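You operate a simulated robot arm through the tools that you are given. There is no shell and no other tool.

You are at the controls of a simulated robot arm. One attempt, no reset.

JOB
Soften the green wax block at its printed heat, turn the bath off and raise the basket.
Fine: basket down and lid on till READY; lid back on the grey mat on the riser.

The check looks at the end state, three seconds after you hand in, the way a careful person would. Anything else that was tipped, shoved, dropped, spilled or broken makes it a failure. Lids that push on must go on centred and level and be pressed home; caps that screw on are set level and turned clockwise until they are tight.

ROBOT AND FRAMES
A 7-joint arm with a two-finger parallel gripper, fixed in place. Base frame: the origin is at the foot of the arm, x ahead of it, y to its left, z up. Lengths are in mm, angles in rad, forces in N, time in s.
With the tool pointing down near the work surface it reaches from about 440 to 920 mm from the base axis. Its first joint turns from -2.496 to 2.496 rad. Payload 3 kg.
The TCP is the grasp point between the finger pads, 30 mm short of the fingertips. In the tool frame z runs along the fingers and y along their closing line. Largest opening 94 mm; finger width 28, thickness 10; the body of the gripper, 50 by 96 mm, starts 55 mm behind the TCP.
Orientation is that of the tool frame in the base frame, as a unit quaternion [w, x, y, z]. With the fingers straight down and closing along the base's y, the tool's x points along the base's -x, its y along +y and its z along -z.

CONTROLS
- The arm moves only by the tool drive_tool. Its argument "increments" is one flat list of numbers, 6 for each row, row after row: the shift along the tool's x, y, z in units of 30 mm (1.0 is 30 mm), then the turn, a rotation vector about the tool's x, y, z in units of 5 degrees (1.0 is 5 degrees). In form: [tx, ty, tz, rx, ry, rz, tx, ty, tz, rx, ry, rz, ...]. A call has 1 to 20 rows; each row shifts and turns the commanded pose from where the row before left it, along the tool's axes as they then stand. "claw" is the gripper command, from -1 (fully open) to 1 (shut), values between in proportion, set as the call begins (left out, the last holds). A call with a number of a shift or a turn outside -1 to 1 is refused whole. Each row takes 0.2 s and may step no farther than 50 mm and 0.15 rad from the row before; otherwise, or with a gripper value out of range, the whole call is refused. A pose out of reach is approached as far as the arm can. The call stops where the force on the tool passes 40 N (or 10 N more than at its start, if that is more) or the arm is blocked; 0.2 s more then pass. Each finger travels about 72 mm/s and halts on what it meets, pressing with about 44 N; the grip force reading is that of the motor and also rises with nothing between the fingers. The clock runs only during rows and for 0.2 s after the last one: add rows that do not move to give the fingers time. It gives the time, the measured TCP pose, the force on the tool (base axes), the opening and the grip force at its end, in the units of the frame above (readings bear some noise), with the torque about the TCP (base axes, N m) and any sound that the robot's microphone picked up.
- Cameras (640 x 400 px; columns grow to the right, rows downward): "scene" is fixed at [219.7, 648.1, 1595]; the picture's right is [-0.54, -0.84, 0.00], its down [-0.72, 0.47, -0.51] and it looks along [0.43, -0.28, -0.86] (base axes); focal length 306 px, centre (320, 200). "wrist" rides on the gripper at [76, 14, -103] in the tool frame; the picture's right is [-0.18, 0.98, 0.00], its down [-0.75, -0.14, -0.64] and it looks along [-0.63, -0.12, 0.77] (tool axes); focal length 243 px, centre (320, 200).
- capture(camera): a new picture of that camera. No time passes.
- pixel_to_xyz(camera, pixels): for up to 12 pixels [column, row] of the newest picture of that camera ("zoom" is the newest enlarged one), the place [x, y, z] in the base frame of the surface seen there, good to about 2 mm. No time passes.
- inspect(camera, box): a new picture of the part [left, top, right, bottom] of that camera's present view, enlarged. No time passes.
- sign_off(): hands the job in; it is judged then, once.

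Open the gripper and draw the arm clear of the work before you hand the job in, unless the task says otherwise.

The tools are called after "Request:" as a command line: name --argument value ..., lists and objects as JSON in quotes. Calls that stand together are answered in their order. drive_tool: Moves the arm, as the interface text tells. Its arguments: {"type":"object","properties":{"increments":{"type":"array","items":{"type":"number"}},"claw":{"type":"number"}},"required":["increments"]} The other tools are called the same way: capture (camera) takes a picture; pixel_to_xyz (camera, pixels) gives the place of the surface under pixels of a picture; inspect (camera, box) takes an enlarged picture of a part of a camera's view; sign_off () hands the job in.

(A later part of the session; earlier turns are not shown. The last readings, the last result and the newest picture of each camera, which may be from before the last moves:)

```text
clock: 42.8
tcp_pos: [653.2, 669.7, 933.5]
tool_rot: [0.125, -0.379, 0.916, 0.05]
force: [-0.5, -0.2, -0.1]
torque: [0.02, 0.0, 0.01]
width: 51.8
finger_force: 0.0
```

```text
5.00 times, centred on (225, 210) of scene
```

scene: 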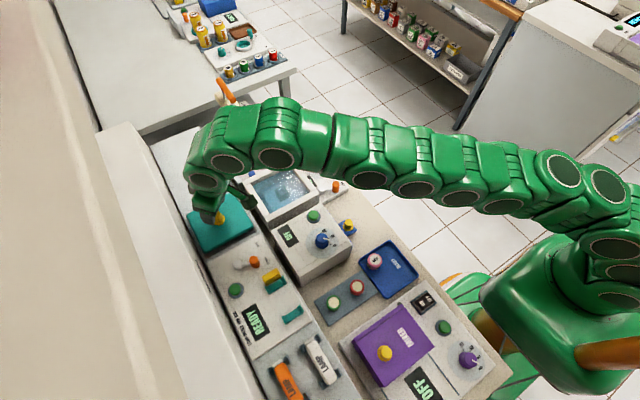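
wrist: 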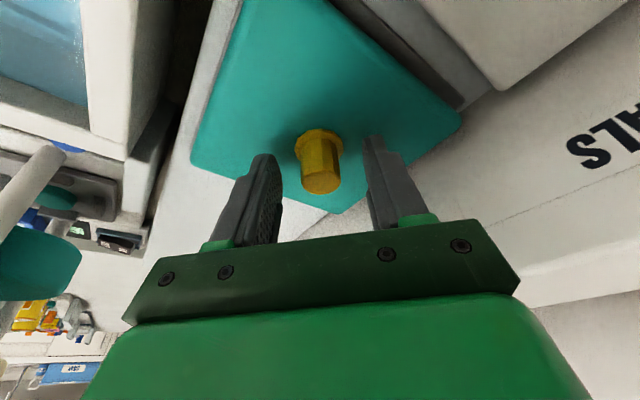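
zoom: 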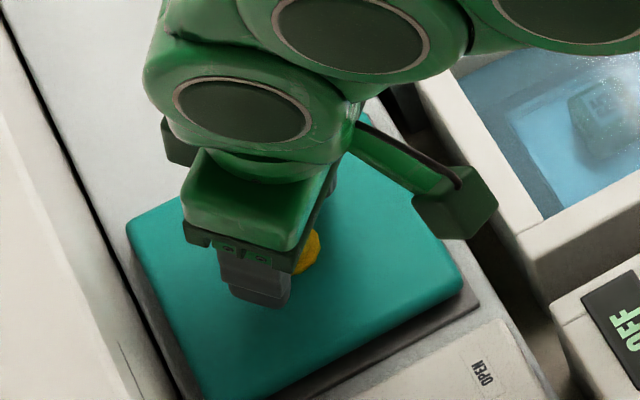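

The knob appears at (321,184), matching the predicted grasp axis laterally within 1 mm. I close the gripper on it.

Request:
drive_tool --increments '[0, 0, 0, 0, 0, 0, 0, 0, 0, 0, 0, 0, 0, 0, 0, 0, 0, 0]' --claw 1

Request:
inspect --camera "wrist" --box '[250, 100, 400, 200]'

```text
clock: 43.6
tcp_pos: [653.4, 668.8, 933.7]
tool_rot: [0.124, -0.379, 0.916, 0.049]
force: [0.1, -0.8, -0.1]
torque: [0.04, 0.04, 0.03]
width: 22.3
finger_force: 44.5
```

```text
4.00 times, centred on (325, 150) of wrist
```

zoom: 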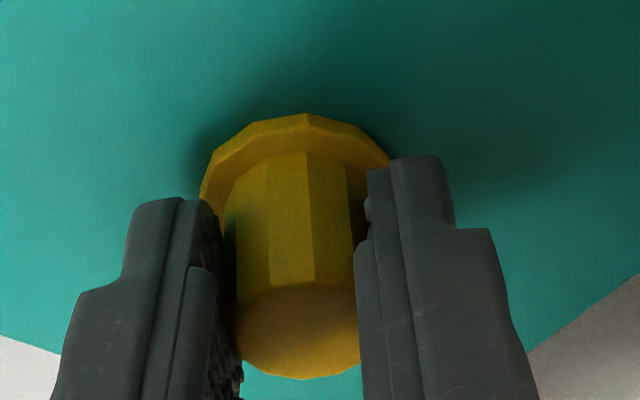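

Knob gripped at 22.3 mm. I lift slowly, 12 mm straight up, and check it.

Request:
drive_tool --increments '[-0.0178, 0, -0.0644, 0, 0, 0, -0.0267, 0, -0.0966, 0, 0, 0, -0.0267, 0, -0.0966, 0, 0, 0, -0.0356, 0, -0.1288, 0, 0, 0]'

Request:
inspect --camera "wrist" --box '[180, 0, 480, 220]'

Request:
inspect --camera "scene" --box '[180, 170, 270, 260]'

```text
clock: 44.6
tcp_pos: [654.3, 668.3, 945.7]
tool_rot: [0.124, -0.379, 0.916, 0.049]
force: [-0.6, 0.0, -0.5]
torque: [-0.01, 0.05, 0.0]
width: 22.1
finger_force: 43.9
```

```text
1.82 times, centred on (330, 110) of wrist
```

zoom: 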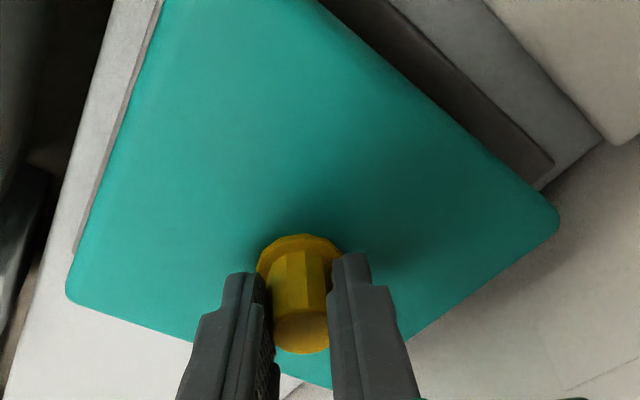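

```text
4.44 times, centred on (225, 215) of scene
```

zoom: 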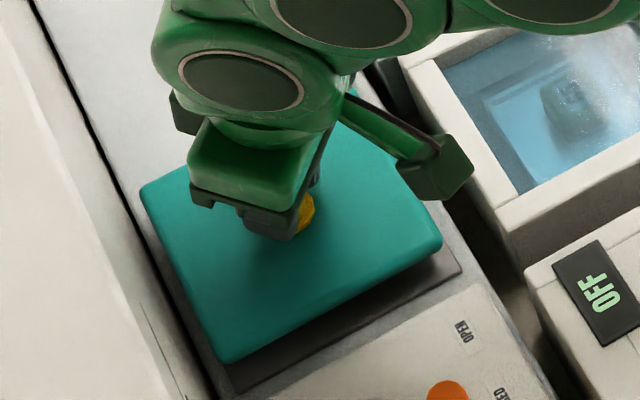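

The lid has lifted with the hand. I check its levelness via corner heights.

Request:
pixel_to_xyz --camera "zoom" --pixels '[[155, 195], [345, 125], [425, 240], [225, 345], [175, 260], [330, 290], [390, 175], [330, 210]]'

```text
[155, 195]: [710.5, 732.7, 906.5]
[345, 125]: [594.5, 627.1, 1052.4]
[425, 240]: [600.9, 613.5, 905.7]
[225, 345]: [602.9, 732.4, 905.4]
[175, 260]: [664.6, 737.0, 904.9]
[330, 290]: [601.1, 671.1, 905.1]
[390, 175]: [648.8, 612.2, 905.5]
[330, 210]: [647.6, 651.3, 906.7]
```

Lid is level (all ≈905–906.5). Before moving, I measure the bath's outer front and left faces to pin down its centre.

Request:
inspect --camera "scene" --box '[235, 150, 335, 230]'

Request:
pixel_to_xyz --camera "zoom" --pixels '[[350, 290], [350, 295], [350, 300], [350, 305], [350, 310], [420, 265], [420, 260], [460, 225], [480, 230], [490, 235], [300, 315], [300, 325]]'

Request:
pixel_to_xyz --camera "zoom" --pixels '[[180, 310], [190, 320], [160, 260], [170, 280], [205, 250], [215, 270], [225, 290], [235, 310], [245, 318], [300, 290], [400, 240], [440, 218]]'

```text
5.00 times, centred on (285, 190) of scene
```

zoom: 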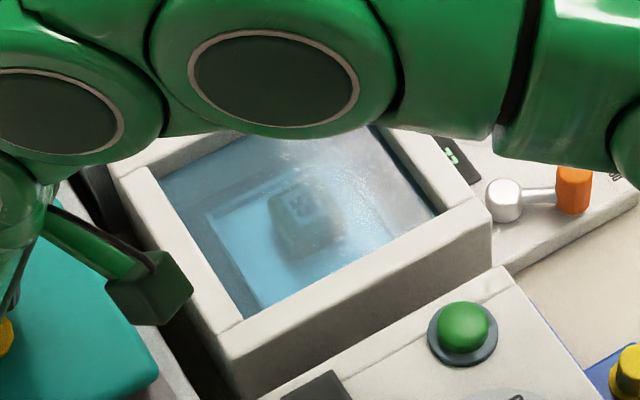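

```text
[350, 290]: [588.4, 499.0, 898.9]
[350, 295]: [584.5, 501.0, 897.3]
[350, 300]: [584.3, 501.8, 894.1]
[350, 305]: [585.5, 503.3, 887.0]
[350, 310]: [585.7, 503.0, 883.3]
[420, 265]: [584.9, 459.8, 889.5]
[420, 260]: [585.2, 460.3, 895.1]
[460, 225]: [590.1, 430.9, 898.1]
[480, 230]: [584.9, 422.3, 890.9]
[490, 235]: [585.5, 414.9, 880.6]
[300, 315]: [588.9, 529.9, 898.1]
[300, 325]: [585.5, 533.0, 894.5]
```

```text
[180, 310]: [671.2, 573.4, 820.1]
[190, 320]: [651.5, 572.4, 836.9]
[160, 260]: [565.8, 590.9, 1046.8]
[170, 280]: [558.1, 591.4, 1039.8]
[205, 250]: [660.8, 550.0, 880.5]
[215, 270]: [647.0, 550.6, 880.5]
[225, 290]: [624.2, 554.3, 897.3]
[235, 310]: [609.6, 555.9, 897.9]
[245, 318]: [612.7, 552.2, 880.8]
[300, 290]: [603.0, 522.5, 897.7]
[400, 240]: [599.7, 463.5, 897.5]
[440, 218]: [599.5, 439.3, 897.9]
```

Bath outer box is x 585–733, y 413.5–573, so its centre is ≈(659.2,493.2); the lid centre is ≈(659.2,672.5). I raise 20 mm, then carry the lid −179 mm in y while rising 10 mm more.

Request:
drive_tool --increments '[-0.0445, 0, -0.161, 0, 0, 0, -0.0445, 0, -0.161, 0, 0, 0, -0.0445, 0, -0.161, 0, 0, 0, -0.0445, 0, -0.161, 0, 0, 0, 0.2125, -0.236, -0.1157, 0, 0, 0, 0.2125, -0.236, -0.1157, 0, 0, 0, 0.2125, -0.236, -0.1157, 0, 0, 0, 0.2125, -0.236, -0.1157, 0, 0, 0, 0.2125, -0.236, -0.1157, 0, 0, 0, 0.2125, -0.236, -0.1157, 0, 0, 0]'

Request:
capture --camera "wrist"

Request:
capture --camera "scene"

```text
clock: 46.8
tcp_pos: [655.3, 608.6, 977.8]
tool_rot: [0.124, -0.379, 0.916, 0.05]
force: [0.1, -0.3, -1.2]
torque: [-0.01, 0.02, -0.01]
width: 22.2
finger_force: 44.3
```

```text
taken
```

wrist: 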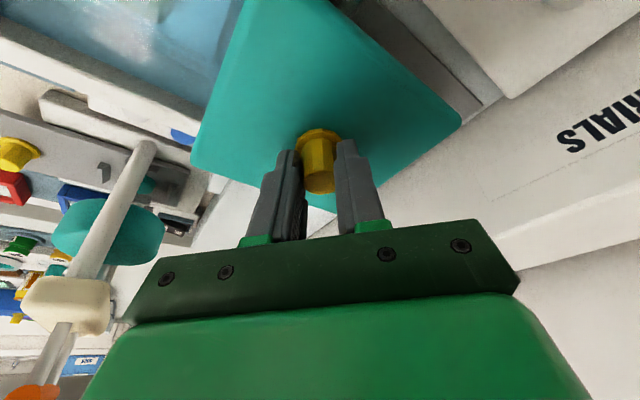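

```text
taken
```

scene: 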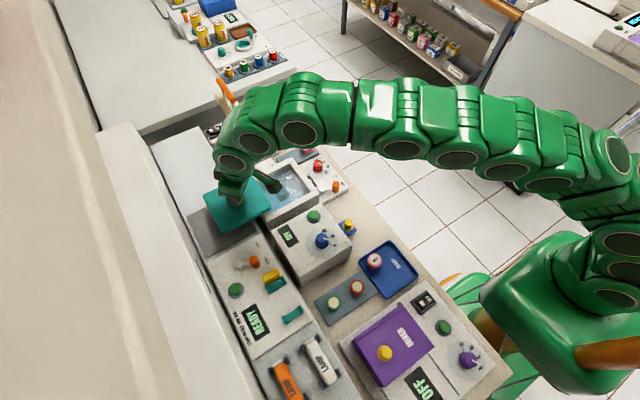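

The lid is level and firmly held. I continue the −119 mm move in y to centre it over the bath.

Request:
drive_tool --increments '[0.2712, -0.2815, -0.074, 0, 0, 0, 0.2712, -0.2815, -0.074, 0, 0, 0, 0.2712, -0.2815, -0.074, 0, 0, 0, 0.2712, -0.2815, -0.074, 0, 0, 0, 0.2712, -0.2815, -0.074, 0, 0, 0, 0.2712, -0.2815, -0.074, 0, 0, 0, 0.2712, -0.2815, -0.074, 0, 0, 0, 0.2712, -0.2815, -0.074, 0, 0, 0, 0.2712, -0.2815, -0.074, 0, 0, 0, 0.2712, -0.2815, -0.074, 0, 0, 0]'

Request:
capture --camera "scene"

Request:
inspect --camera "scene" --box '[180, 180, 270, 260]'

Request:
inspect --camera "scene" --box '[230, 140, 340, 230]'

```text
clock: 49.0
tcp_pos: [653.9, 489.9, 977.9]
tool_rot: [0.125, -0.378, 0.916, 0.05]
force: [0.4, -0.3, -1.2]
torque: [-0.03, 0.03, 0.01]
width: 22.0
finger_force: 44.0
```

```text
taken
```

scene: 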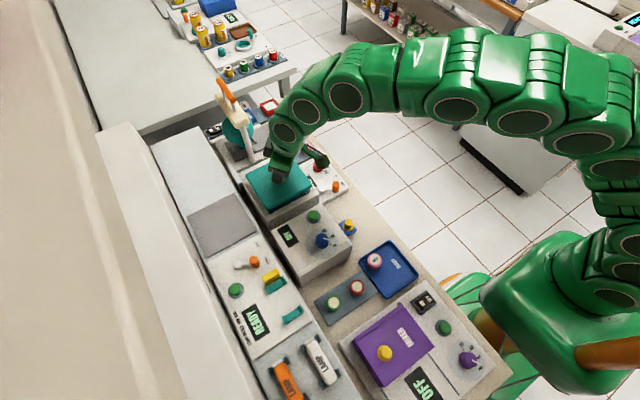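

```text
5.00 times, centred on (225, 220) of scene
```

zoom: 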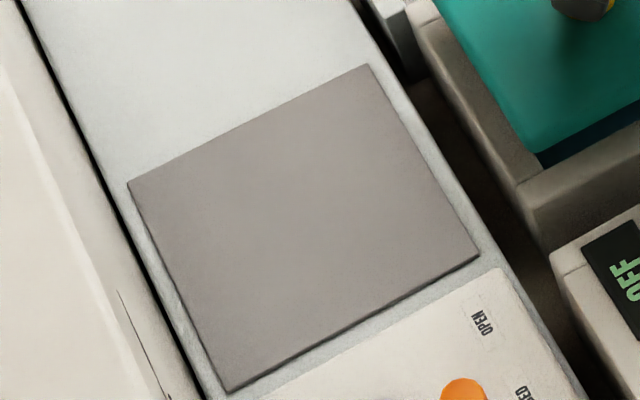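

```text
4.44 times, centred on (285, 185) of scene
```

zoom: 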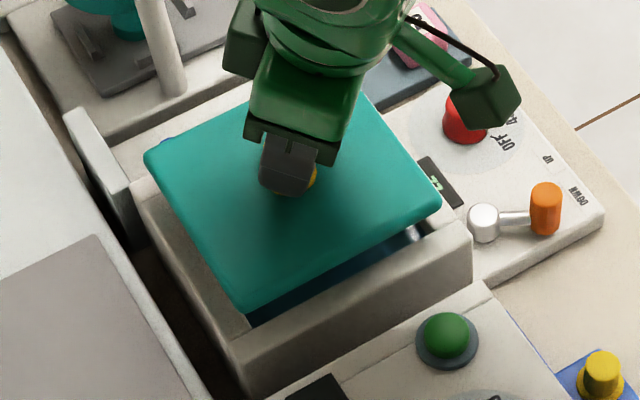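

Now I measure the lid's front (x-min) and left (y-max) edges from this zoom to verify centring over the bath.

Request:
pixel_to_xyz --camera "zoom" --pixels '[[350, 235], [350, 240], [350, 244], [350, 247], [350, 250], [350, 253], [300, 262], [300, 267], [300, 271], [300, 274], [300, 277], [300, 281]]'

Request:
pixel_to_xyz --camera "zoom" --pixels '[[200, 230], [196, 230], [193, 230], [190, 230], [187, 230], [184, 230], [175, 190], [172, 190], [169, 190], [166, 190], [163, 190], [160, 190]]'

Request:
pixel_to_xyz --camera "zoom" --pixels '[[420, 165], [424, 165], [426, 165], [428, 165], [430, 165], [434, 165], [230, 110], [230, 114], [230, 117], [230, 120], [230, 124], [230, 130]]'

```text
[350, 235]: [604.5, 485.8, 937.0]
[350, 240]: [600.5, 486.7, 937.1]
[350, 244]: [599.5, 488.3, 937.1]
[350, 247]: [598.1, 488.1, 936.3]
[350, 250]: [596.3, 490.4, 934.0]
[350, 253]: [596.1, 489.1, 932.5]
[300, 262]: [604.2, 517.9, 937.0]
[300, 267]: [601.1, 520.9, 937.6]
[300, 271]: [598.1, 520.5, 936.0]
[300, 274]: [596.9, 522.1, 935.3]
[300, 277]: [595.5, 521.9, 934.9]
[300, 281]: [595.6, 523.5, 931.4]
```

```text
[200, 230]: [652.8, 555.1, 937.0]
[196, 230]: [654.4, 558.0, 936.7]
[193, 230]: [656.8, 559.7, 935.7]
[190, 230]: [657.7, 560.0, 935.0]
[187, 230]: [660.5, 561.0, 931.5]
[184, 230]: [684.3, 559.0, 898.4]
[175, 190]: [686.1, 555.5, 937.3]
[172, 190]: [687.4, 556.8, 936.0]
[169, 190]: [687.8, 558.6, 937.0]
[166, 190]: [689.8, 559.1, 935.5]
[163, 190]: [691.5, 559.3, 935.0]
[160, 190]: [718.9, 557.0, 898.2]
```

```text
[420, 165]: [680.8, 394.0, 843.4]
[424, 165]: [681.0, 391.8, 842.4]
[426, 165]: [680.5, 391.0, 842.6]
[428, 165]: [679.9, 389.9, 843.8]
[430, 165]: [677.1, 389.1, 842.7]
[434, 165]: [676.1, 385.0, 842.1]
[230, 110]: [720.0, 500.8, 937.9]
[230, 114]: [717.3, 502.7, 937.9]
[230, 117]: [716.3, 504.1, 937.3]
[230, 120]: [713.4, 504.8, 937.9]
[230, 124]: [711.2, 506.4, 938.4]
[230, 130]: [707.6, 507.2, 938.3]
```

The lid's front face is at x≈595.8 and its left edge at y≈560.5, so it's centred on the bath within ~1 mm and level. I lower ~17 mm toward the rim (z 898).

Request:
drive_tool --increments '[0.0356, 0, 0.1288, 0, 0, 0, 0.0356, 0, 0.1288, 0, 0, 0, 0.0356, 0, 0.1288, 0, 0, 0, 0.0267, 0, 0.0966, 0, 0, 0, 0.0178, 0, 0.0644, 0, 0, 0]'

Request:
inspect --camera "scene" --box '[230, 140, 340, 230]'

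```text
clock: 50.2
tcp_pos: [654.0, 489.3, 958.6]
tool_rot: [0.124, -0.379, 0.916, 0.049]
force: [-0.7, 0.8, -1.2]
torque: [0.01, 0.02, -0.01]
width: 22.0
finger_force: 44.6
```

```text
4.44 times, centred on (285, 185) of scene
```

zoom: 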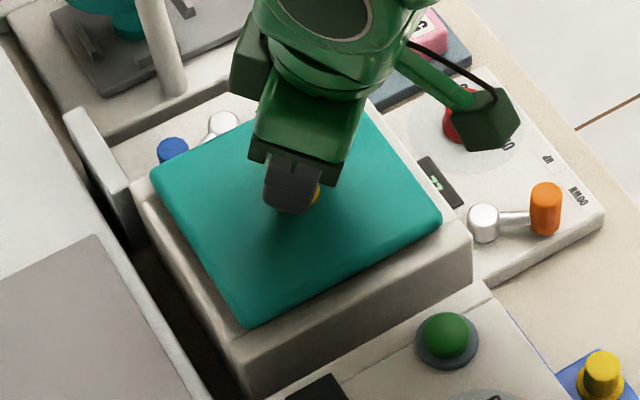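

The lid is now just above the rim. I lower in ~1 mm steps until contact shows in the force.

Request:
drive_tool --increments '[0.0089, 0, 0.0322, 0, 0, 0, 0.0089, 0, 0.0322, 0, 0, 0]'

Request:
drive_tool --increments '[0.0089, 0, 0.0322, 0, 0, 0]'

Request:
inspect --camera "scene" --box '[230, 140, 340, 230]'

Request:
pixel_to_xyz --camera "zoom" --pixels '[[175, 195], [380, 140], [425, 215], [250, 310], [210, 250], [330, 260], [395, 180], [230, 140]]'

```text
clock: 50.8
tcp_pos: [653.6, 488.9, 955.4]
tool_rot: [0.125, -0.379, 0.916, 0.05]
force: [-0.1, -0.3, -0.2]
torque: [-0.01, -0.03, 0.04]
width: 21.9
finger_force: 43.6
```

```text
clock: 51.2
tcp_pos: [654.0, 489.3, 954.9]
tool_rot: [0.125, -0.379, 0.916, 0.049]
force: [1.1, 0.2, -1.2]
torque: [0.0, 0.01, -0.01]
width: 22.0
finger_force: 43.9
```

```text
4.44 times, centred on (285, 185) of scene
```

zoom: 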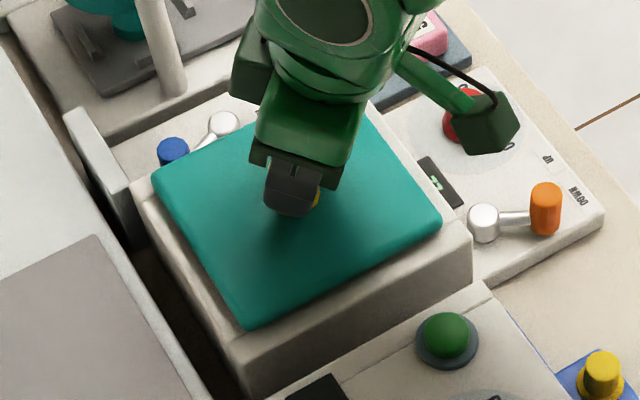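

```text
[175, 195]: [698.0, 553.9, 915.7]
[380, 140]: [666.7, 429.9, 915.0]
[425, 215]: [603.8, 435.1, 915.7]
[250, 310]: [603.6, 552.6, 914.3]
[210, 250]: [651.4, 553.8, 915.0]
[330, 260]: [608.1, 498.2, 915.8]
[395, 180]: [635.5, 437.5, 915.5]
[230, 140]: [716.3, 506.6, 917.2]
```

Lid top is at ≈915 with no contact force yet; it evidently has a plug underneath that is already entering the opening. I continue lowering in ~1 mm steps.

Request:
drive_tool --increments '[0.0089, 0, 0.0322, 0, 0, 0, 0.0089, 0, 0.0322, 0, 0, 0]'

Request:
drive_tool --increments '[0.0089, 0, 0.0322, 0, 0, 0, 0.0089, 0, 0.0322, 0, 0, 0]'

Request:
drive_tool --increments '[0.0089, 0, 0.0322, 0, 0, 0]'

Request:
inspect --camera "scene" --box '[230, 140, 340, 230]'

Request:
pixel_to_xyz --camera "zoom" --pixels '[[175, 195], [380, 140], [425, 215], [250, 310], [210, 250], [330, 260], [395, 180], [230, 140]]'

```text
clock: 51.8
tcp_pos: [653.4, 488.7, 953.5]
tool_rot: [0.124, -0.379, 0.916, 0.05]
force: [0.4, 0.0, -0.9]
torque: [-0.02, 0.0, 0.0]
width: 21.9
finger_force: 43.9
```

```text
clock: 52.4
tcp_pos: [654.3, 488.6, 950.7]
tool_rot: [0.125, -0.379, 0.916, 0.05]
force: [0.0, -0.3, 0.9]
torque: [0.05, 0.06, -0.02]
width: 22.1
finger_force: 43.9
```

```text
clock: 52.8
tcp_pos: [653.8, 488.7, 952.1]
tool_rot: [0.125, -0.379, 0.916, 0.05]
force: [0.1, -4.0, 14.1]
torque: [-0.54, 0.81, 0.03]
width: 22.2
finger_force: 43.8
```

```text
4.44 times, centred on (285, 185) of scene
```

zoom: 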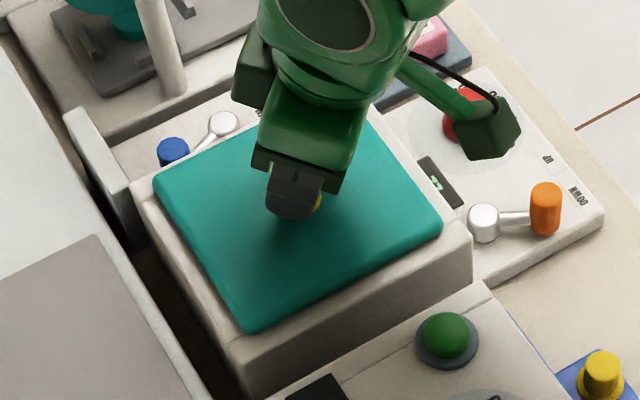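

```text
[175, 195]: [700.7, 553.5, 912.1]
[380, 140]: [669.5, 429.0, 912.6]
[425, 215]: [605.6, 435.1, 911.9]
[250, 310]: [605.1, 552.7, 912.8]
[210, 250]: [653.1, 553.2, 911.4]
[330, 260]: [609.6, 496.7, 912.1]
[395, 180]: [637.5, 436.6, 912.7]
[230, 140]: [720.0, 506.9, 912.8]
```

Contact: 14 N upward and the lid top is level at ≈912. I zoom in to see the gap and press a bit more to confirm it's home.

Request:
drive_tool --increments '[0.0089, 0, 0.0322, 0, 0, 0]'

Request:
inspect --camera "scene" --box '[245, 190, 305, 230]'

Request:
pixel_to_xyz --camera "zoom" --pixels '[[200, 250], [330, 200], [400, 160], [400, 180], [400, 190], [400, 200], [400, 210], [400, 220], [400, 230], [400, 240], [400, 250], [400, 260]]'

```text
clock: 53.2
tcp_pos: [654.1, 489.1, 951.3]
tool_rot: [0.126, -0.379, 0.916, 0.051]
force: [-4.0, -9.6, 32.7]
torque: [-0.26, 0.37, 0.03]
width: 22.1
finger_force: 44.5
```

```text
10.00 times, centred on (275, 210) of scene
```

zoom: 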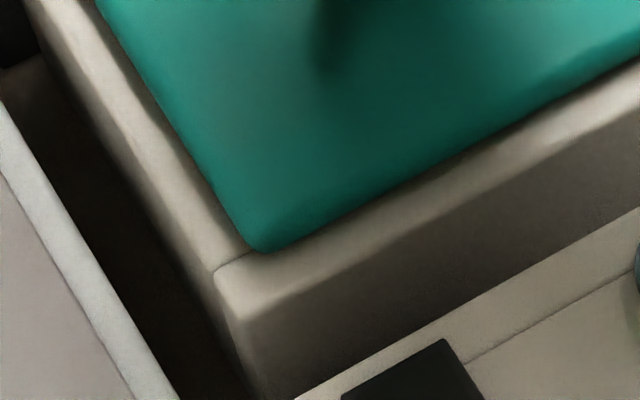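

```text
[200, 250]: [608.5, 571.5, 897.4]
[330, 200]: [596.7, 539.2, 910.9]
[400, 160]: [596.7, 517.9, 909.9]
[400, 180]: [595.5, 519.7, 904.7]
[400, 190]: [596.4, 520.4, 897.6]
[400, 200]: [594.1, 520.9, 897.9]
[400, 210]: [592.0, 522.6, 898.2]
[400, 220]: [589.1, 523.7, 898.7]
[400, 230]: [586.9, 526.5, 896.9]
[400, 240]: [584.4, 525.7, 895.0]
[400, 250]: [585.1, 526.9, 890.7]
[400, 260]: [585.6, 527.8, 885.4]
```

The lid sits flush on the rim all around with 33 N on it — it's home. I relieve the pressure by 1.5 mm, then open the gripper.

Request:
drive_tool --increments '[-0.0134, 0, -0.0483, 0, 0, 0]'

Request:
drive_tool --increments '[0, 0, 0, 0, 0, 0, 0, 0, 0, 0, 0, 0]' --claw -0.1

Request:
drive_tool --increments '[-0.089, 0, -0.322, 0, 0, 0, -0.133, 0, -0.483, 0, 0, 0, -0.178, 0, -0.644, 0, 0, 0, -0.178, 0, -0.644, 0, 0, 0]'

Request:
capture --camera "wrist"

Request:
capture --camera "scene"

```text
clock: 53.6
tcp_pos: [652.8, 488.7, 949.9]
tool_rot: [0.124, -0.379, 0.916, 0.05]
force: [7.6, -0.5, 19.3]
torque: [0.89, -0.91, -0.22]
width: 22.0
finger_force: 44.5
```

```text
clock: 54.2
tcp_pos: [652.3, 489.4, 949.4]
tool_rot: [0.123, -0.379, 0.916, 0.05]
force: [0.1, 0.0, 0.5]
torque: [0.02, 0.0, 0.0]
width: 51.6
finger_force: 0.1
```

```text
clock: 55.2
tcp_pos: [654.3, 489.5, 1014.5]
tool_rot: [0.123, -0.379, 0.916, 0.05]
force: [0.6, -0.1, 0.5]
torque: [-0.02, -0.01, -0.02]
width: 51.5
finger_force: 0.0
```

```text
taken
```

wrist: 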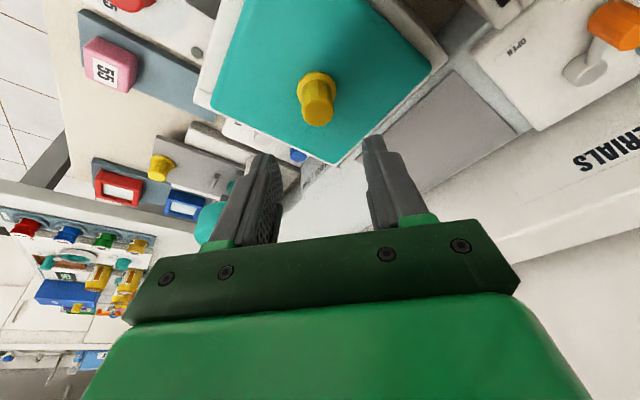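

```text
taken
```

scene: 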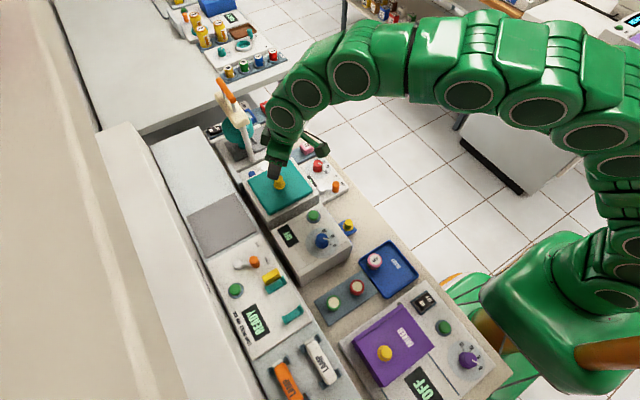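

The lid is seated on the bath. Now the dial: I level the tool again and yaw it to −25°, so the closing line clears the pointer fin and a +120° turn is centred in the wrist's range.

Request:
drive_tool --increments '[0, 0, 0, 0, 1, 0, 0, 0, 0, 0, 1, 0, 0, 0, 0, 0, 1, 0, 0, 0, 0, 0, 0, 1, 0, 0, 0, 0, 0, 1, 0, 0, 0, 0, 0, 1, 0, 0, 0, 0, 0, 1, 0, 0, 0, 0, 0, 1, 0, 0, 0, 0, 0, 1, 0, 0, 0, 0, 0, 1, 0, 0, 0, 0, 0, 1, 0, 0, 0, 0, 0, 1, 0, 0, 0, 0, 0, 1, 0, 0, 0, 0, 0, 1, 0, 0, 0, 0, 0, 1, 0, 0, 0, 0, 0, 1, 0, 0, 0, 0, 0, 1]'

Request:
inspect --camera "scene" --box '[230, 140, 340, 230]'

```text
clock: 58.8
tcp_pos: [653.4, 489.5, 1017.1]
tool_rot: [0.003, 0.217, 0.976, 0.001]
force: [-0.7, 1.5, 0.0]
torque: [0.01, -0.01, 0.03]
width: 51.8
finger_force: 0.1
```

```text
4.44 times, centred on (285, 185) of scene
```

zoom: 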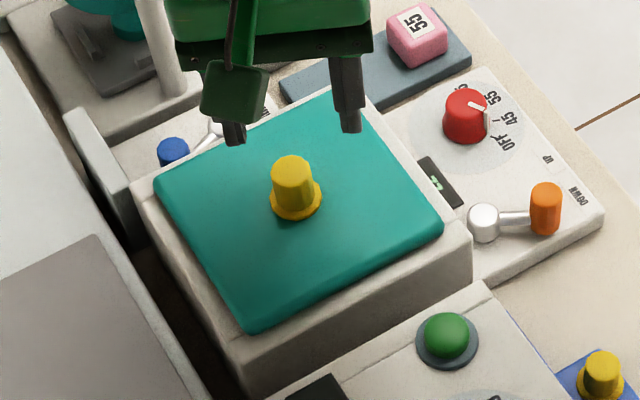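

Tool is vertical at yaw −25°. I move above the dial (693,352) at z≈957 and look.

Request:
drive_tool --increments '[-0.627, -0.718, 0.1, 0, 0, 0, -0.627, -0.718, 0.3, 0, 0, 0, -0.627, -0.718, 0.5, 0, 0, 0, -0.627, -0.718, 0.5, 0, 0, 0, -0.627, -0.718, 0.6, 0, 0, 0]'

Request:
capture --camera "wrist"

Request:
inspect --camera "wrist" --box '[260, 90, 380, 180]'

```text
clock: 60.0
tcp_pos: [693.4, 352.9, 954.8]
tool_rot: [0.004, 0.217, 0.976, 0.002]
force: [0.6, -1.0, -0.9]
torque: [0.0, 0.05, -0.03]
width: 51.7
finger_force: 0.1
```

```text
taken
```

wrist: 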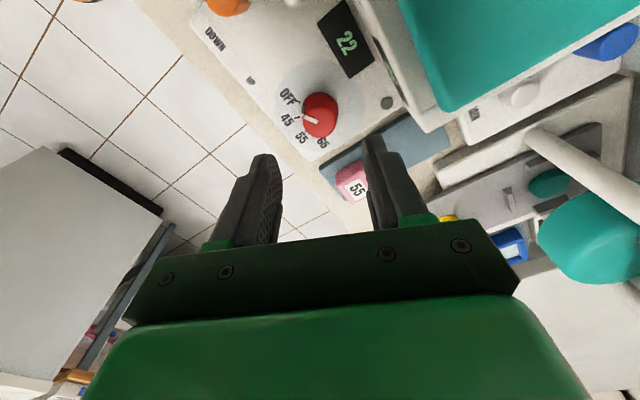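

```text
4.44 times, centred on (320, 135) of wrist
```

zoom: 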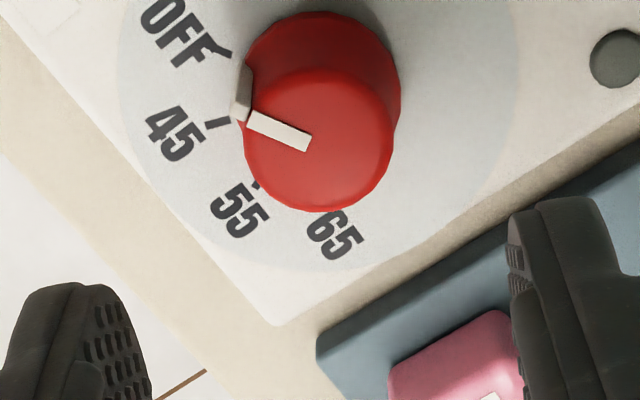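

The knob top sits at the predicted grasp axis pixel (320,121). I descend 79 mm so the tips end ~5 mm above the panel, then close.

Request:
drive_tool --increments '[0, 0, 0.6, 0, 0, 0, 0, 0, 0.6, 0, 0, 0, 0, 0, 0.6, 0, 0, 0, 0, 0, 0.5, 0, 0, 0, 0, 0, 0.33, 0, 0, 0]'

Request:
capture --camera "wrist"

Request:
inspect --camera "scene" --box '[280, 130, 360, 200]'

```text
clock: 61.2
tcp_pos: [693.8, 351.4, 876.2]
tool_rot: [0.003, 0.217, 0.976, 0.001]
force: [0.7, -0.7, -0.2]
torque: [0.03, 0.01, 0.0]
width: 51.5
finger_force: 0.1
```

```text
taken
```

wrist: 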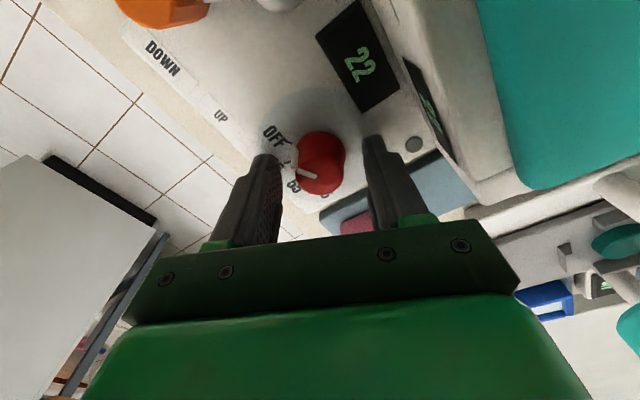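

```text
5.71 times, centred on (320, 165) of scene
```

zoom: 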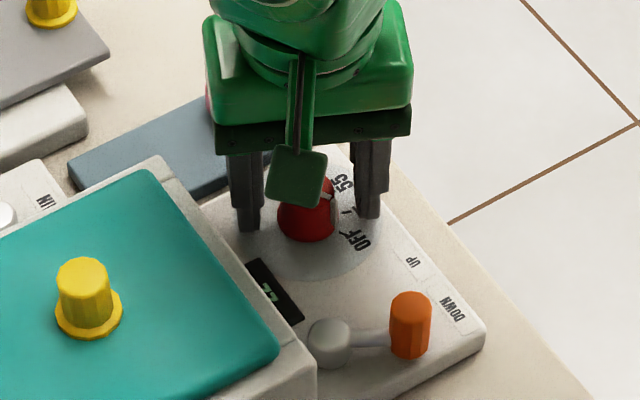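

Fingers straddle the knob with the fin pointing clear of the pads. I close the gripper on the dial.

Request:
drive_tool --increments '[0, 0, 0, 0, 0, 0, 0, 0, 0, 0, 0, 0, 0, 0, 0, 0, 0, 0]' --claw 1

Request:
inspect --camera "wrist" --box '[240, 100, 400, 220]'

```text
clock: 62.0
tcp_pos: [693.8, 351.9, 876.8]
tool_rot: [0.004, 0.217, 0.976, 0.002]
force: [-1.6, -3.2, -2.4]
torque: [-0.61, 0.26, 0.08]
width: 28.4
finger_force: 45.5
```

```text
3.33 times, centred on (320, 160) of wrist
```

zoom: 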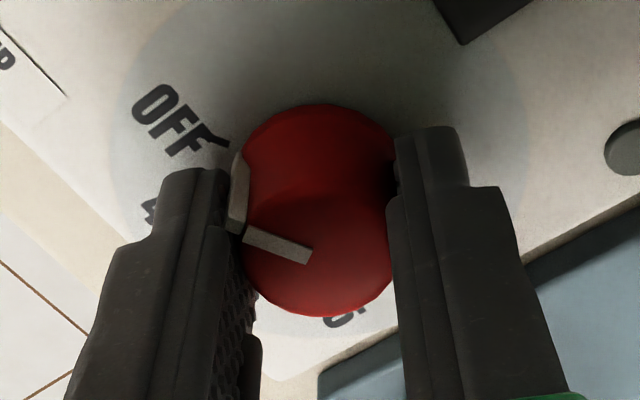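

Dial gripped (28.4 mm). I turn it counter-clockwise (toward 45/55/65), first 20° to check that it follows.

Request:
drive_tool --increments '[0, 0, 0, 0, 0, -1, 0, 0, 0, 0, 0, -1, 0, 0, 0, 0, 0, -1, 0, 0, 0, 0, 0, -1]'

Request:
inspect --camera "wrist" --box '[240, 100, 400, 220]'

Request:
inspect --camera "scene" --box '[280, 130, 360, 200]'

```text
clock: 63.0
tcp_pos: [693.3, 352.9, 877.4]
tool_rot: [0.003, 0.044, 0.999, 0.001]
force: [-9.0, -16.0, -4.7]
torque: [-0.92, 0.98, 0.03]
width: 28.5
finger_force: 44.8
```

```text
3.33 times, centred on (320, 160) of wrist
```

zoom: 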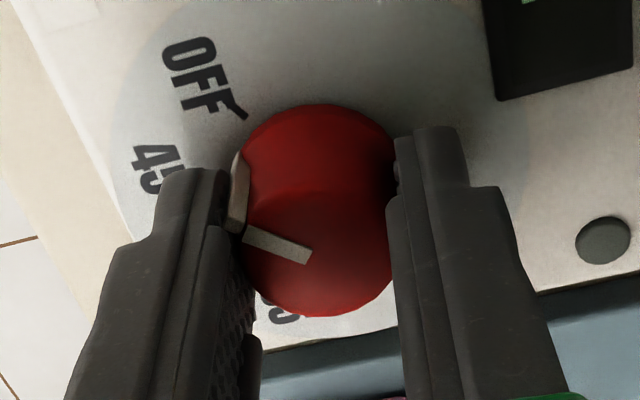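

```text
5.71 times, centred on (320, 165) of scene
```

zoom: 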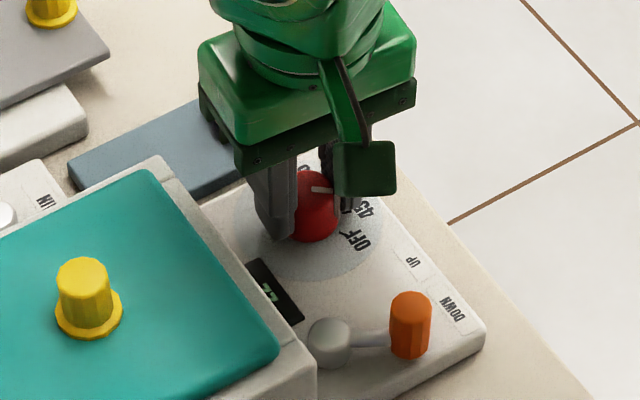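

The pointer turns with the fingers. Side force is (−9,−16) N, so I shift the centre ~1 mm that way while continuing to turn 40° more.

Request:
drive_tool --increments '[0.014, -0.028, 0, 0, 0, -1, 0, 0, 0, 0, 0, -1, 0, 0, 0, 0, 0, -1, 0, 0, 0, 0, 0, -1, 0, 0, 0, 0, 0, -1, 0, 0, 0, 0, 0, -1, 0, 0, 0, 0, 0, -1, 0, 0, 0, 0, 0, -1]'

Request:
inspect --camera "wrist" --box '[240, 100, 400, 220]'

```text
clock: 64.8
tcp_pos: [693.2, 350.7, 876.8]
tool_rot: [0.003, -0.301, 0.954, 0.0]
force: [-9.8, -19.3, -10.8]
torque: [-0.09, 0.69, -0.03]
width: 28.4
finger_force: 44.9
```

```text
3.33 times, centred on (320, 160) of wrist
```

zoom: 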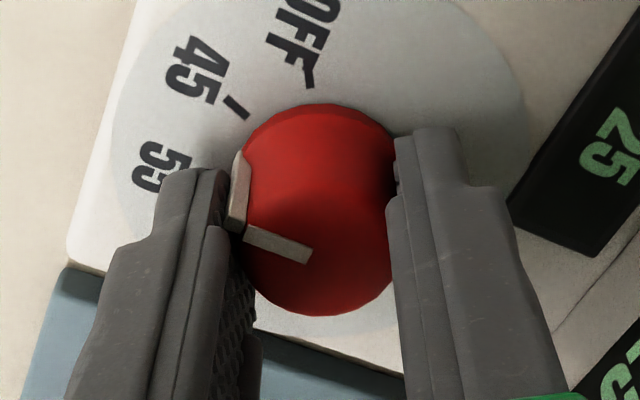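

Display reads 25, heating has begun; the pointer keeps following. I turn on another 40° with a small recentring.

Request:
drive_tool --increments '[0.033, -0.018, 0, 0, 0, -1, 0, 0, 0, 0, 0, -1, 0, 0, 0, 0, 0, -1, 0, 0, 0, 0, 0, -1, 0, 0, 0, 0, 0, -1, 0, 0, 0, 0, 0, -1, 0, 0, 0, 0, 0, -1, 0, 0, 0, 0, 0, -1]'

Request:
inspect --camera "wrist" --box '[240, 100, 400, 220]'

```text
clock: 66.6
tcp_pos: [694.2, 351.6, 877.1]
tool_rot: [0.004, -0.609, 0.793, -0.001]
force: [20.7, 6.1, -4.6]
torque: [0.57, 0.16, 0.01]
width: 28.4
finger_force: 45.0
```

```text
3.33 times, centred on (320, 160) of wrist
```

zoom: 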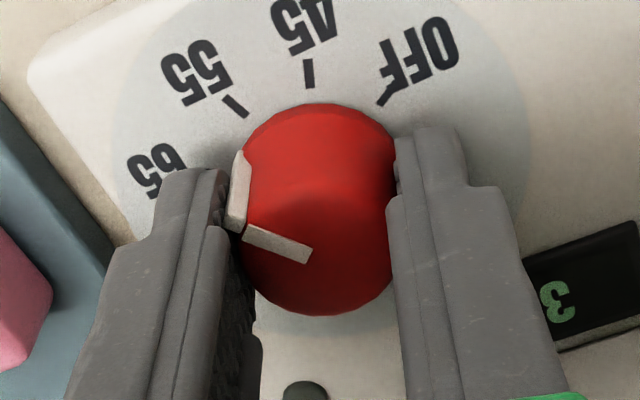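

100° turned; the 65 mark is next. I turn the final 20° with a small recentring.

Request:
drive_tool --increments '[-0.018, -0.03, 0, 0, 0, -1, 0, 0, 0, 0, 0, -1, 0, 0, 0, 0, 0, -1, 0, 0, 0, 0, 0, -0.8]'

Request:
inspect --camera "wrist" --box '[240, 100, 400, 220]'

```text
clock: 67.6
tcp_pos: [693.7, 350.1, 876.4]
tool_rot: [-0.003, 0.732, -0.682, 0.002]
force: [5.5, 8.1, 6.2]
torque: [0.96, 0.74, 0.04]
width: 28.3
finger_force: 45.2
```

```text
3.33 times, centred on (320, 160) of wrist
```

zoom: 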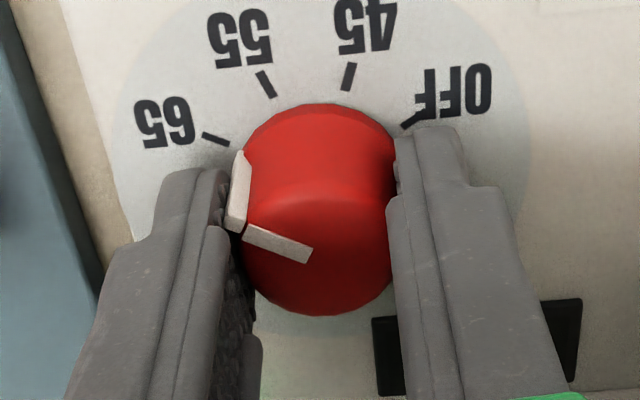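

The 65 tick is now where the OFF tick was relative to the fin, so the dial points at 65. I release and rise to check.

Request:
drive_tool --increments '[0, 0, 0, 0, 0, 0, 0, 0, 0, 0, 0, 0]' --claw -0.1

Request:
drive_tool --increments '[0, 0, -0.6, 0, 0, 0, 0, 0, -0.7, 0, 0, 0, 0, 0, -0.7, 0, 0, 0]'

Request:
capture --camera "wrist"

Request:
inspect --camera "scene" --box '[280, 130, 360, 200]'

```text
clock: 68.2
tcp_pos: [694.2, 350.1, 875.9]
tool_rot: [-0.003, 0.731, -0.683, 0.001]
force: [0.3, -0.5, -0.4]
torque: [-0.05, -0.01, 0.01]
width: 51.7
finger_force: 0.1
```

```text
clock: 69.0
tcp_pos: [694.8, 350.3, 936.5]
tool_rot: [-0.002, 0.73, -0.683, 0.001]
force: [-0.5, 0.5, 0.0]
torque: [0.0, -0.01, 0.03]
width: 51.9
finger_force: 0.0
```

```text
taken
```

wrist: 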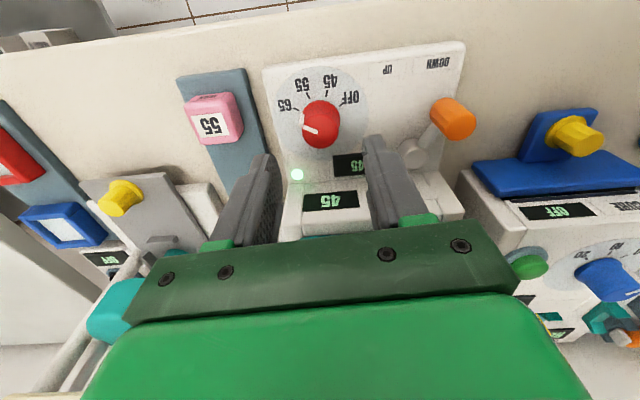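

```text
5.71 times, centred on (320, 165) of scene
```

zoom: 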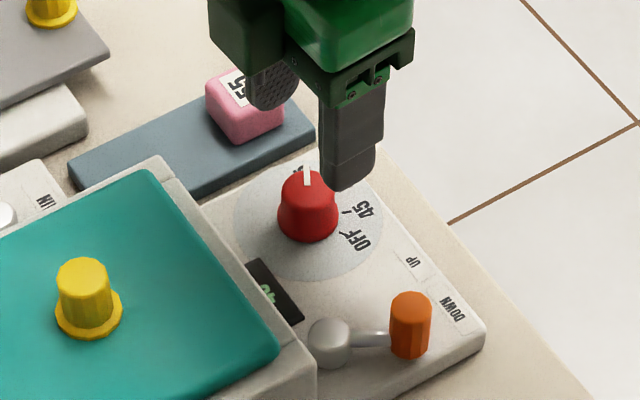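

The display shows 45 and climbing with the pilot light on. I zoom in to verify the pointer at 65.

Request:
inspect --camera "wrist" --box '[260, 60, 380, 220]'

```text
2.50 times, centred on (320, 140) of wrist
```

zoom: 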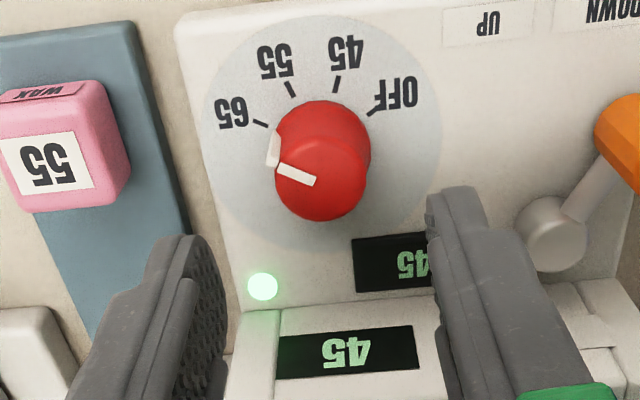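

The pointer is on 65. I wait with zero-motion rows, checking the display.

Request:
drive_tool --increments '[0, 0, 0, 0, 0, 0, 0, 0, 0, 0, 0, 0, 0, 0, 0, 0, 0, 0, 0, 0, 0, 0, 0, 0, 0, 0, 0, 0, 0, 0, 0, 0, 0, 0, 0, 0, 0, 0, 0, 0, 0, 0, 0, 0, 0, 0, 0, 0, 0, 0, 0, 0, 0, 0, 0, 0, 0, 0, 0, 0, 0, 0, 0, 0, 0, 0, 0, 0, 0, 0, 0, 0, 0, 0, 0, 0, 0, 0, 0, 0, 0, 0, 0, 0, 0, 0, 0, 0, 0, 0]'

Request:
inspect --camera "wrist" --box '[260, 60, 380, 220]'

```text
clock: 72.2
tcp_pos: [694.7, 351.0, 935.3]
tool_rot: [-0.002, 0.731, -0.683, 0.002]
force: [0.0, 0.8, -0.4]
torque: [0.01, -0.02, 0.04]
width: 51.5
finger_force: 0.1
```

```text
2.50 times, centred on (320, 140) of wrist
```

zoom: 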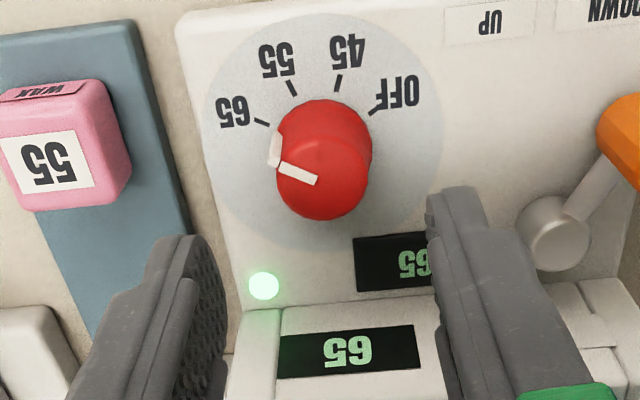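

The display has reached 65. I keep waiting for READY, in short steps.

Request:
drive_tool --increments '[0, 0, 0, 0, 0, 0, 0, 0, 0, 0, 0, 0, 0, 0, 0, 0, 0, 0, 0, 0, 0, 0, 0, 0, 0, 0, 0, 0, 0, 0, 0, 0, 0, 0, 0, 0, 0, 0, 0, 0, 0, 0, 0, 0, 0, 0, 0, 0, 0, 0, 0, 0, 0, 0, 0, 0, 0, 0, 0, 0]'

Request:
inspect --camera "wrist" --box '[260, 60, 380, 220]'

```text
clock: 74.4
tcp_pos: [694.2, 350.8, 936.6]
tool_rot: [-0.004, 0.731, -0.683, 0.002]
force: [-0.2, -0.3, -0.6]
torque: [0.02, -0.03, 0.03]
width: 51.6
finger_force: 0.0
```

```text
2.50 times, centred on (320, 140) of wrist
```

zoom: 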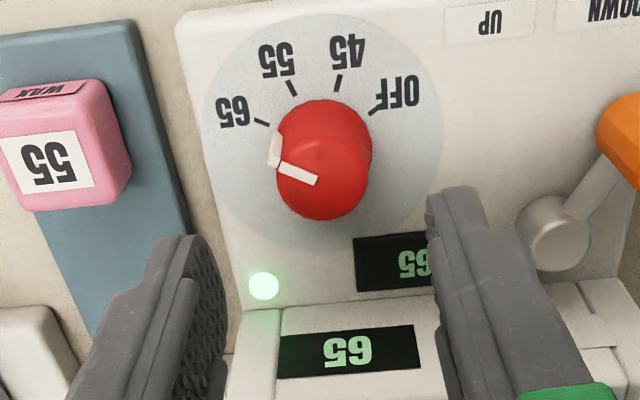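

Still 65 and no READY yet. I wait a further two seconds.

Request:
drive_tool --increments '[0, 0, 0, 0, 0, 0, 0, 0, 0, 0, 0, 0, 0, 0, 0, 0, 0, 0, 0, 0, 0, 0, 0, 0, 0, 0, 0, 0, 0, 0, 0, 0, 0, 0, 0, 0, 0, 0, 0, 0, 0, 0, 0, 0, 0, 0, 0, 0, 0, 0, 0, 0, 0, 0, 0, 0, 0, 0, 0, 0]'

Request:
inspect --camera "wrist" --box '[260, 60, 380, 220]'

```text
clock: 76.6
tcp_pos: [693.4, 349.9, 938.1]
tool_rot: [-0.003, 0.731, -0.683, 0.002]
force: [0.2, 0.7, 0.0]
torque: [0.0, -0.03, 0.02]
width: 51.7
finger_force: 0.0
```

```text
2.50 times, centred on (320, 140) of wrist
```

zoom: 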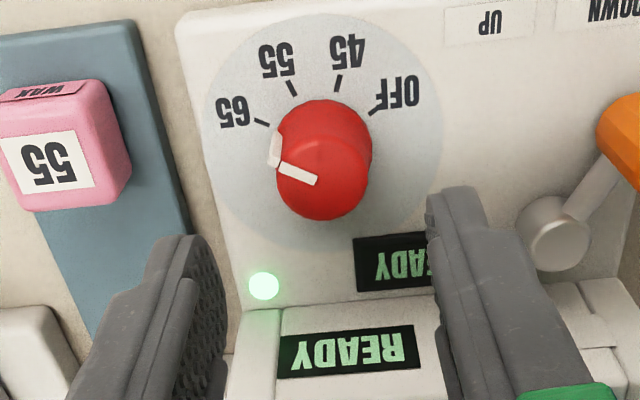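

READY is displayed. I descend back onto the dial to turn it off.

Request:
drive_tool --increments '[0, 0, 0.7, 0, 0, 0, 0, 0, 0.7, 0, 0, 0, 0, 0, 0.6, 0, 0, 0]'

Request:
drive_tool --increments '[0, 0, 0, 0, 0, 0, 0, 0, 0, 0, 0, 0, 0, 0, 0, 0, 0, 0]' --claw 1

Request:
inspect --camera "wrist" --box '[240, 100, 400, 220]'

```text
clock: 77.4
tcp_pos: [694.5, 351.2, 874.4]
tool_rot: [-0.003, 0.732, -0.682, 0.002]
force: [0.4, -1.0, 0.0]
torque: [0.05, -0.01, -0.04]
width: 51.6
finger_force: 0.1
```

```text
clock: 78.2
tcp_pos: [693.6, 349.8, 875.6]
tool_rot: [-0.002, 0.731, -0.682, 0.001]
force: [-25.2, 0.1, 1.9]
torque: [-0.01, 1.33, 0.01]
width: 28.6
finger_force: 44.4
```

```text
3.33 times, centred on (320, 160) of wrist
```

zoom: 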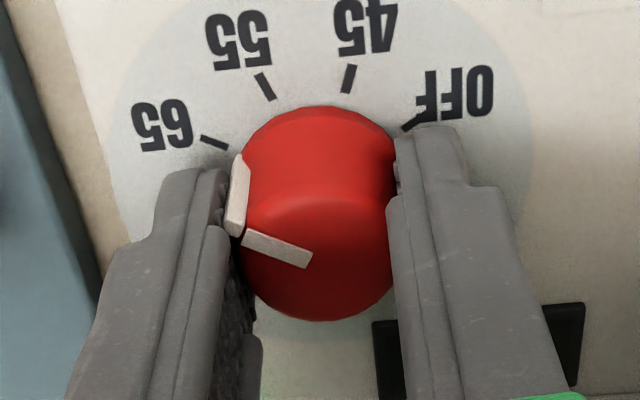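

Gripped; side force is −25 N in x, so I recentre by 1 mm in −x and start turning clockwise back toward OFF.

Request:
drive_tool --increments '[0, 0.035, 0, 0, 0, 0, 0, 0, 0, 0, 0, 1, 0, 0, 0, 0, 0, 1, 0, 0, 0, 0, 0, 1, 0, 0, 0, 0, 0, 1]'

Request:
inspect --camera "wrist" --box '[240, 100, 400, 220]'

```text
clock: 79.0
tcp_pos: [694.2, 351.5, 874.1]
tool_rot: [0.003, -0.682, 0.731, -0.001]
force: [6.4, 2.2, -2.3]
torque: [0.21, 0.48, 0.01]
width: 28.6
finger_force: 45.1
stopped in row 3: the force on the tool passed its limit at 43 N (the readings are from after the stop); the commanded pose is now the measured one
```

```text
3.33 times, centred on (320, 160) of wrist
```

zoom: 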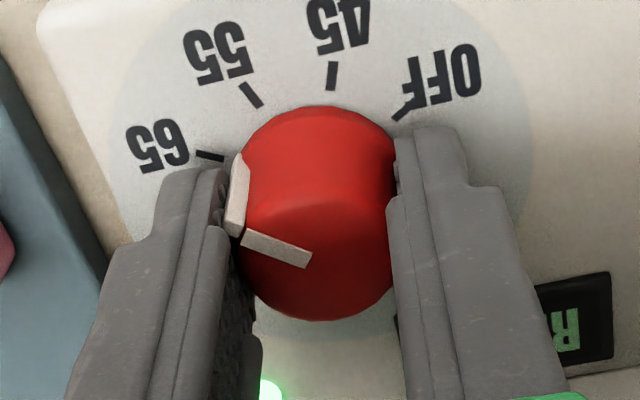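

A side force stopped it after ~8°, but the pose is now recentred (residual 7 N). I continue turning in smaller batches.

Request:
drive_tool --increments '[0, 0, 0, 0, 0, 0.8, 0, 0, 0, 0, 0, 0.8, 0, 0, 0, 0, 0, 0.8, 0, 0, 0, 0, 0, 0.8]'

```text
clock: 80.0
tcp_pos: [694.0, 351.2, 874.5]
tool_rot: [0.003, -0.573, 0.82, -0.002]
force: [13.1, 11.6, -25.6]
torque: [0.12, 0.41, 0.0]
width: 28.6
finger_force: 44.5
```

The dial is following; I compensate residual forces (13,12,−26) with ~1 mm shifts and go on turning 20°.

Request:
drive_tool --increments '[-0.018, -0.011, 0.03, 0, 0, 0.5, 0, 0, 0, 0, 0, 0.8, 0, 0, 0, 0, 0, 0.9, 0, 0, 0, 0, 0, 0.9, 0, 0, 0, 0, 0, 0.9]'

Request:
inspect --camera "wrist" --box '[240, 100, 400, 220]'

```text
clock: 81.2
tcp_pos: [694.8, 352.0, 875.6]
tool_rot: [0.004, -0.422, 0.907, 0.0]
force: [0.6, -2.2, -7.6]
torque: [0.02, 0.79, 0.03]
width: 28.4
finger_force: 44.7
```

```text
3.33 times, centred on (320, 160) of wrist
```

zoom: 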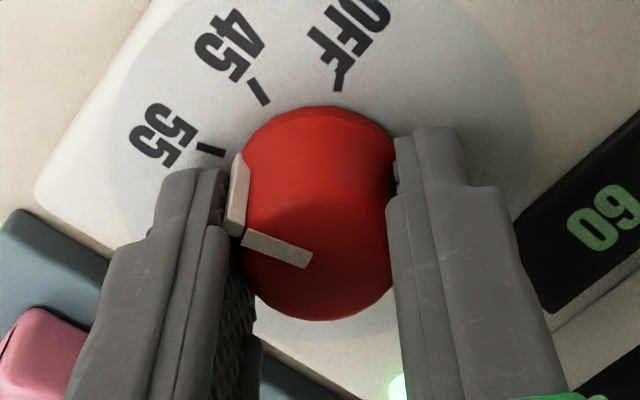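

Forces are small now (ψ≈50°, display cooling at 60). I continue 36° more.

Request:
drive_tool --increments '[0, 0, 0, 0, 0, 0.9, 0, 0, 0, 0, 0, 0.9, 0, 0, 0, 0, 0, 0.9, 0, 0, 0, 0, 0, 0.9, 0, 0, 0, 0, 0, 0.9, 0, 0, 0, 0, 0, 0.9]'

Request:
drive_tool --increments '[0, 0, 0, 0, 0, 0, 0, 0, 0, 0, 0, 0.9]'

Request:
inspect --camera "wrist" --box '[240, 100, 400, 220]'

```text
clock: 82.6
tcp_pos: [693.1, 351.1, 875.0]
tool_rot: [0.003, -0.199, 0.98, 0.001]
force: [-7.5, -10.0, 0.5]
torque: [0.24, -0.03, 0.01]
width: 28.6
finger_force: 45.1
```

```text
clock: 83.2
tcp_pos: [693.6, 352.4, 875.6]
tool_rot: [0.003, -0.16, 0.987, 0.0]
force: [-7.1, -11.0, 3.0]
torque: [-0.91, 0.3, -0.02]
width: 28.1
finger_force: 45.1
```

```text
3.33 times, centred on (320, 160) of wrist
```

zoom: 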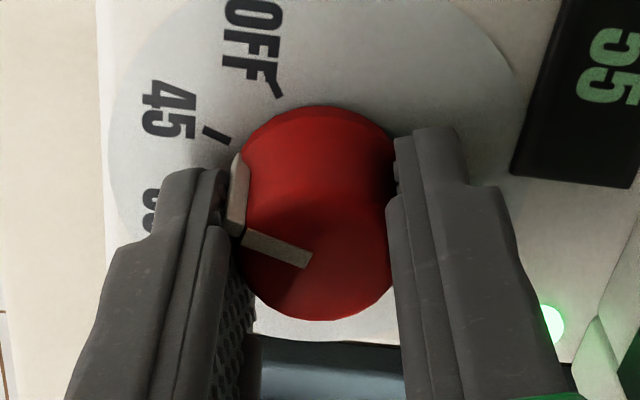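

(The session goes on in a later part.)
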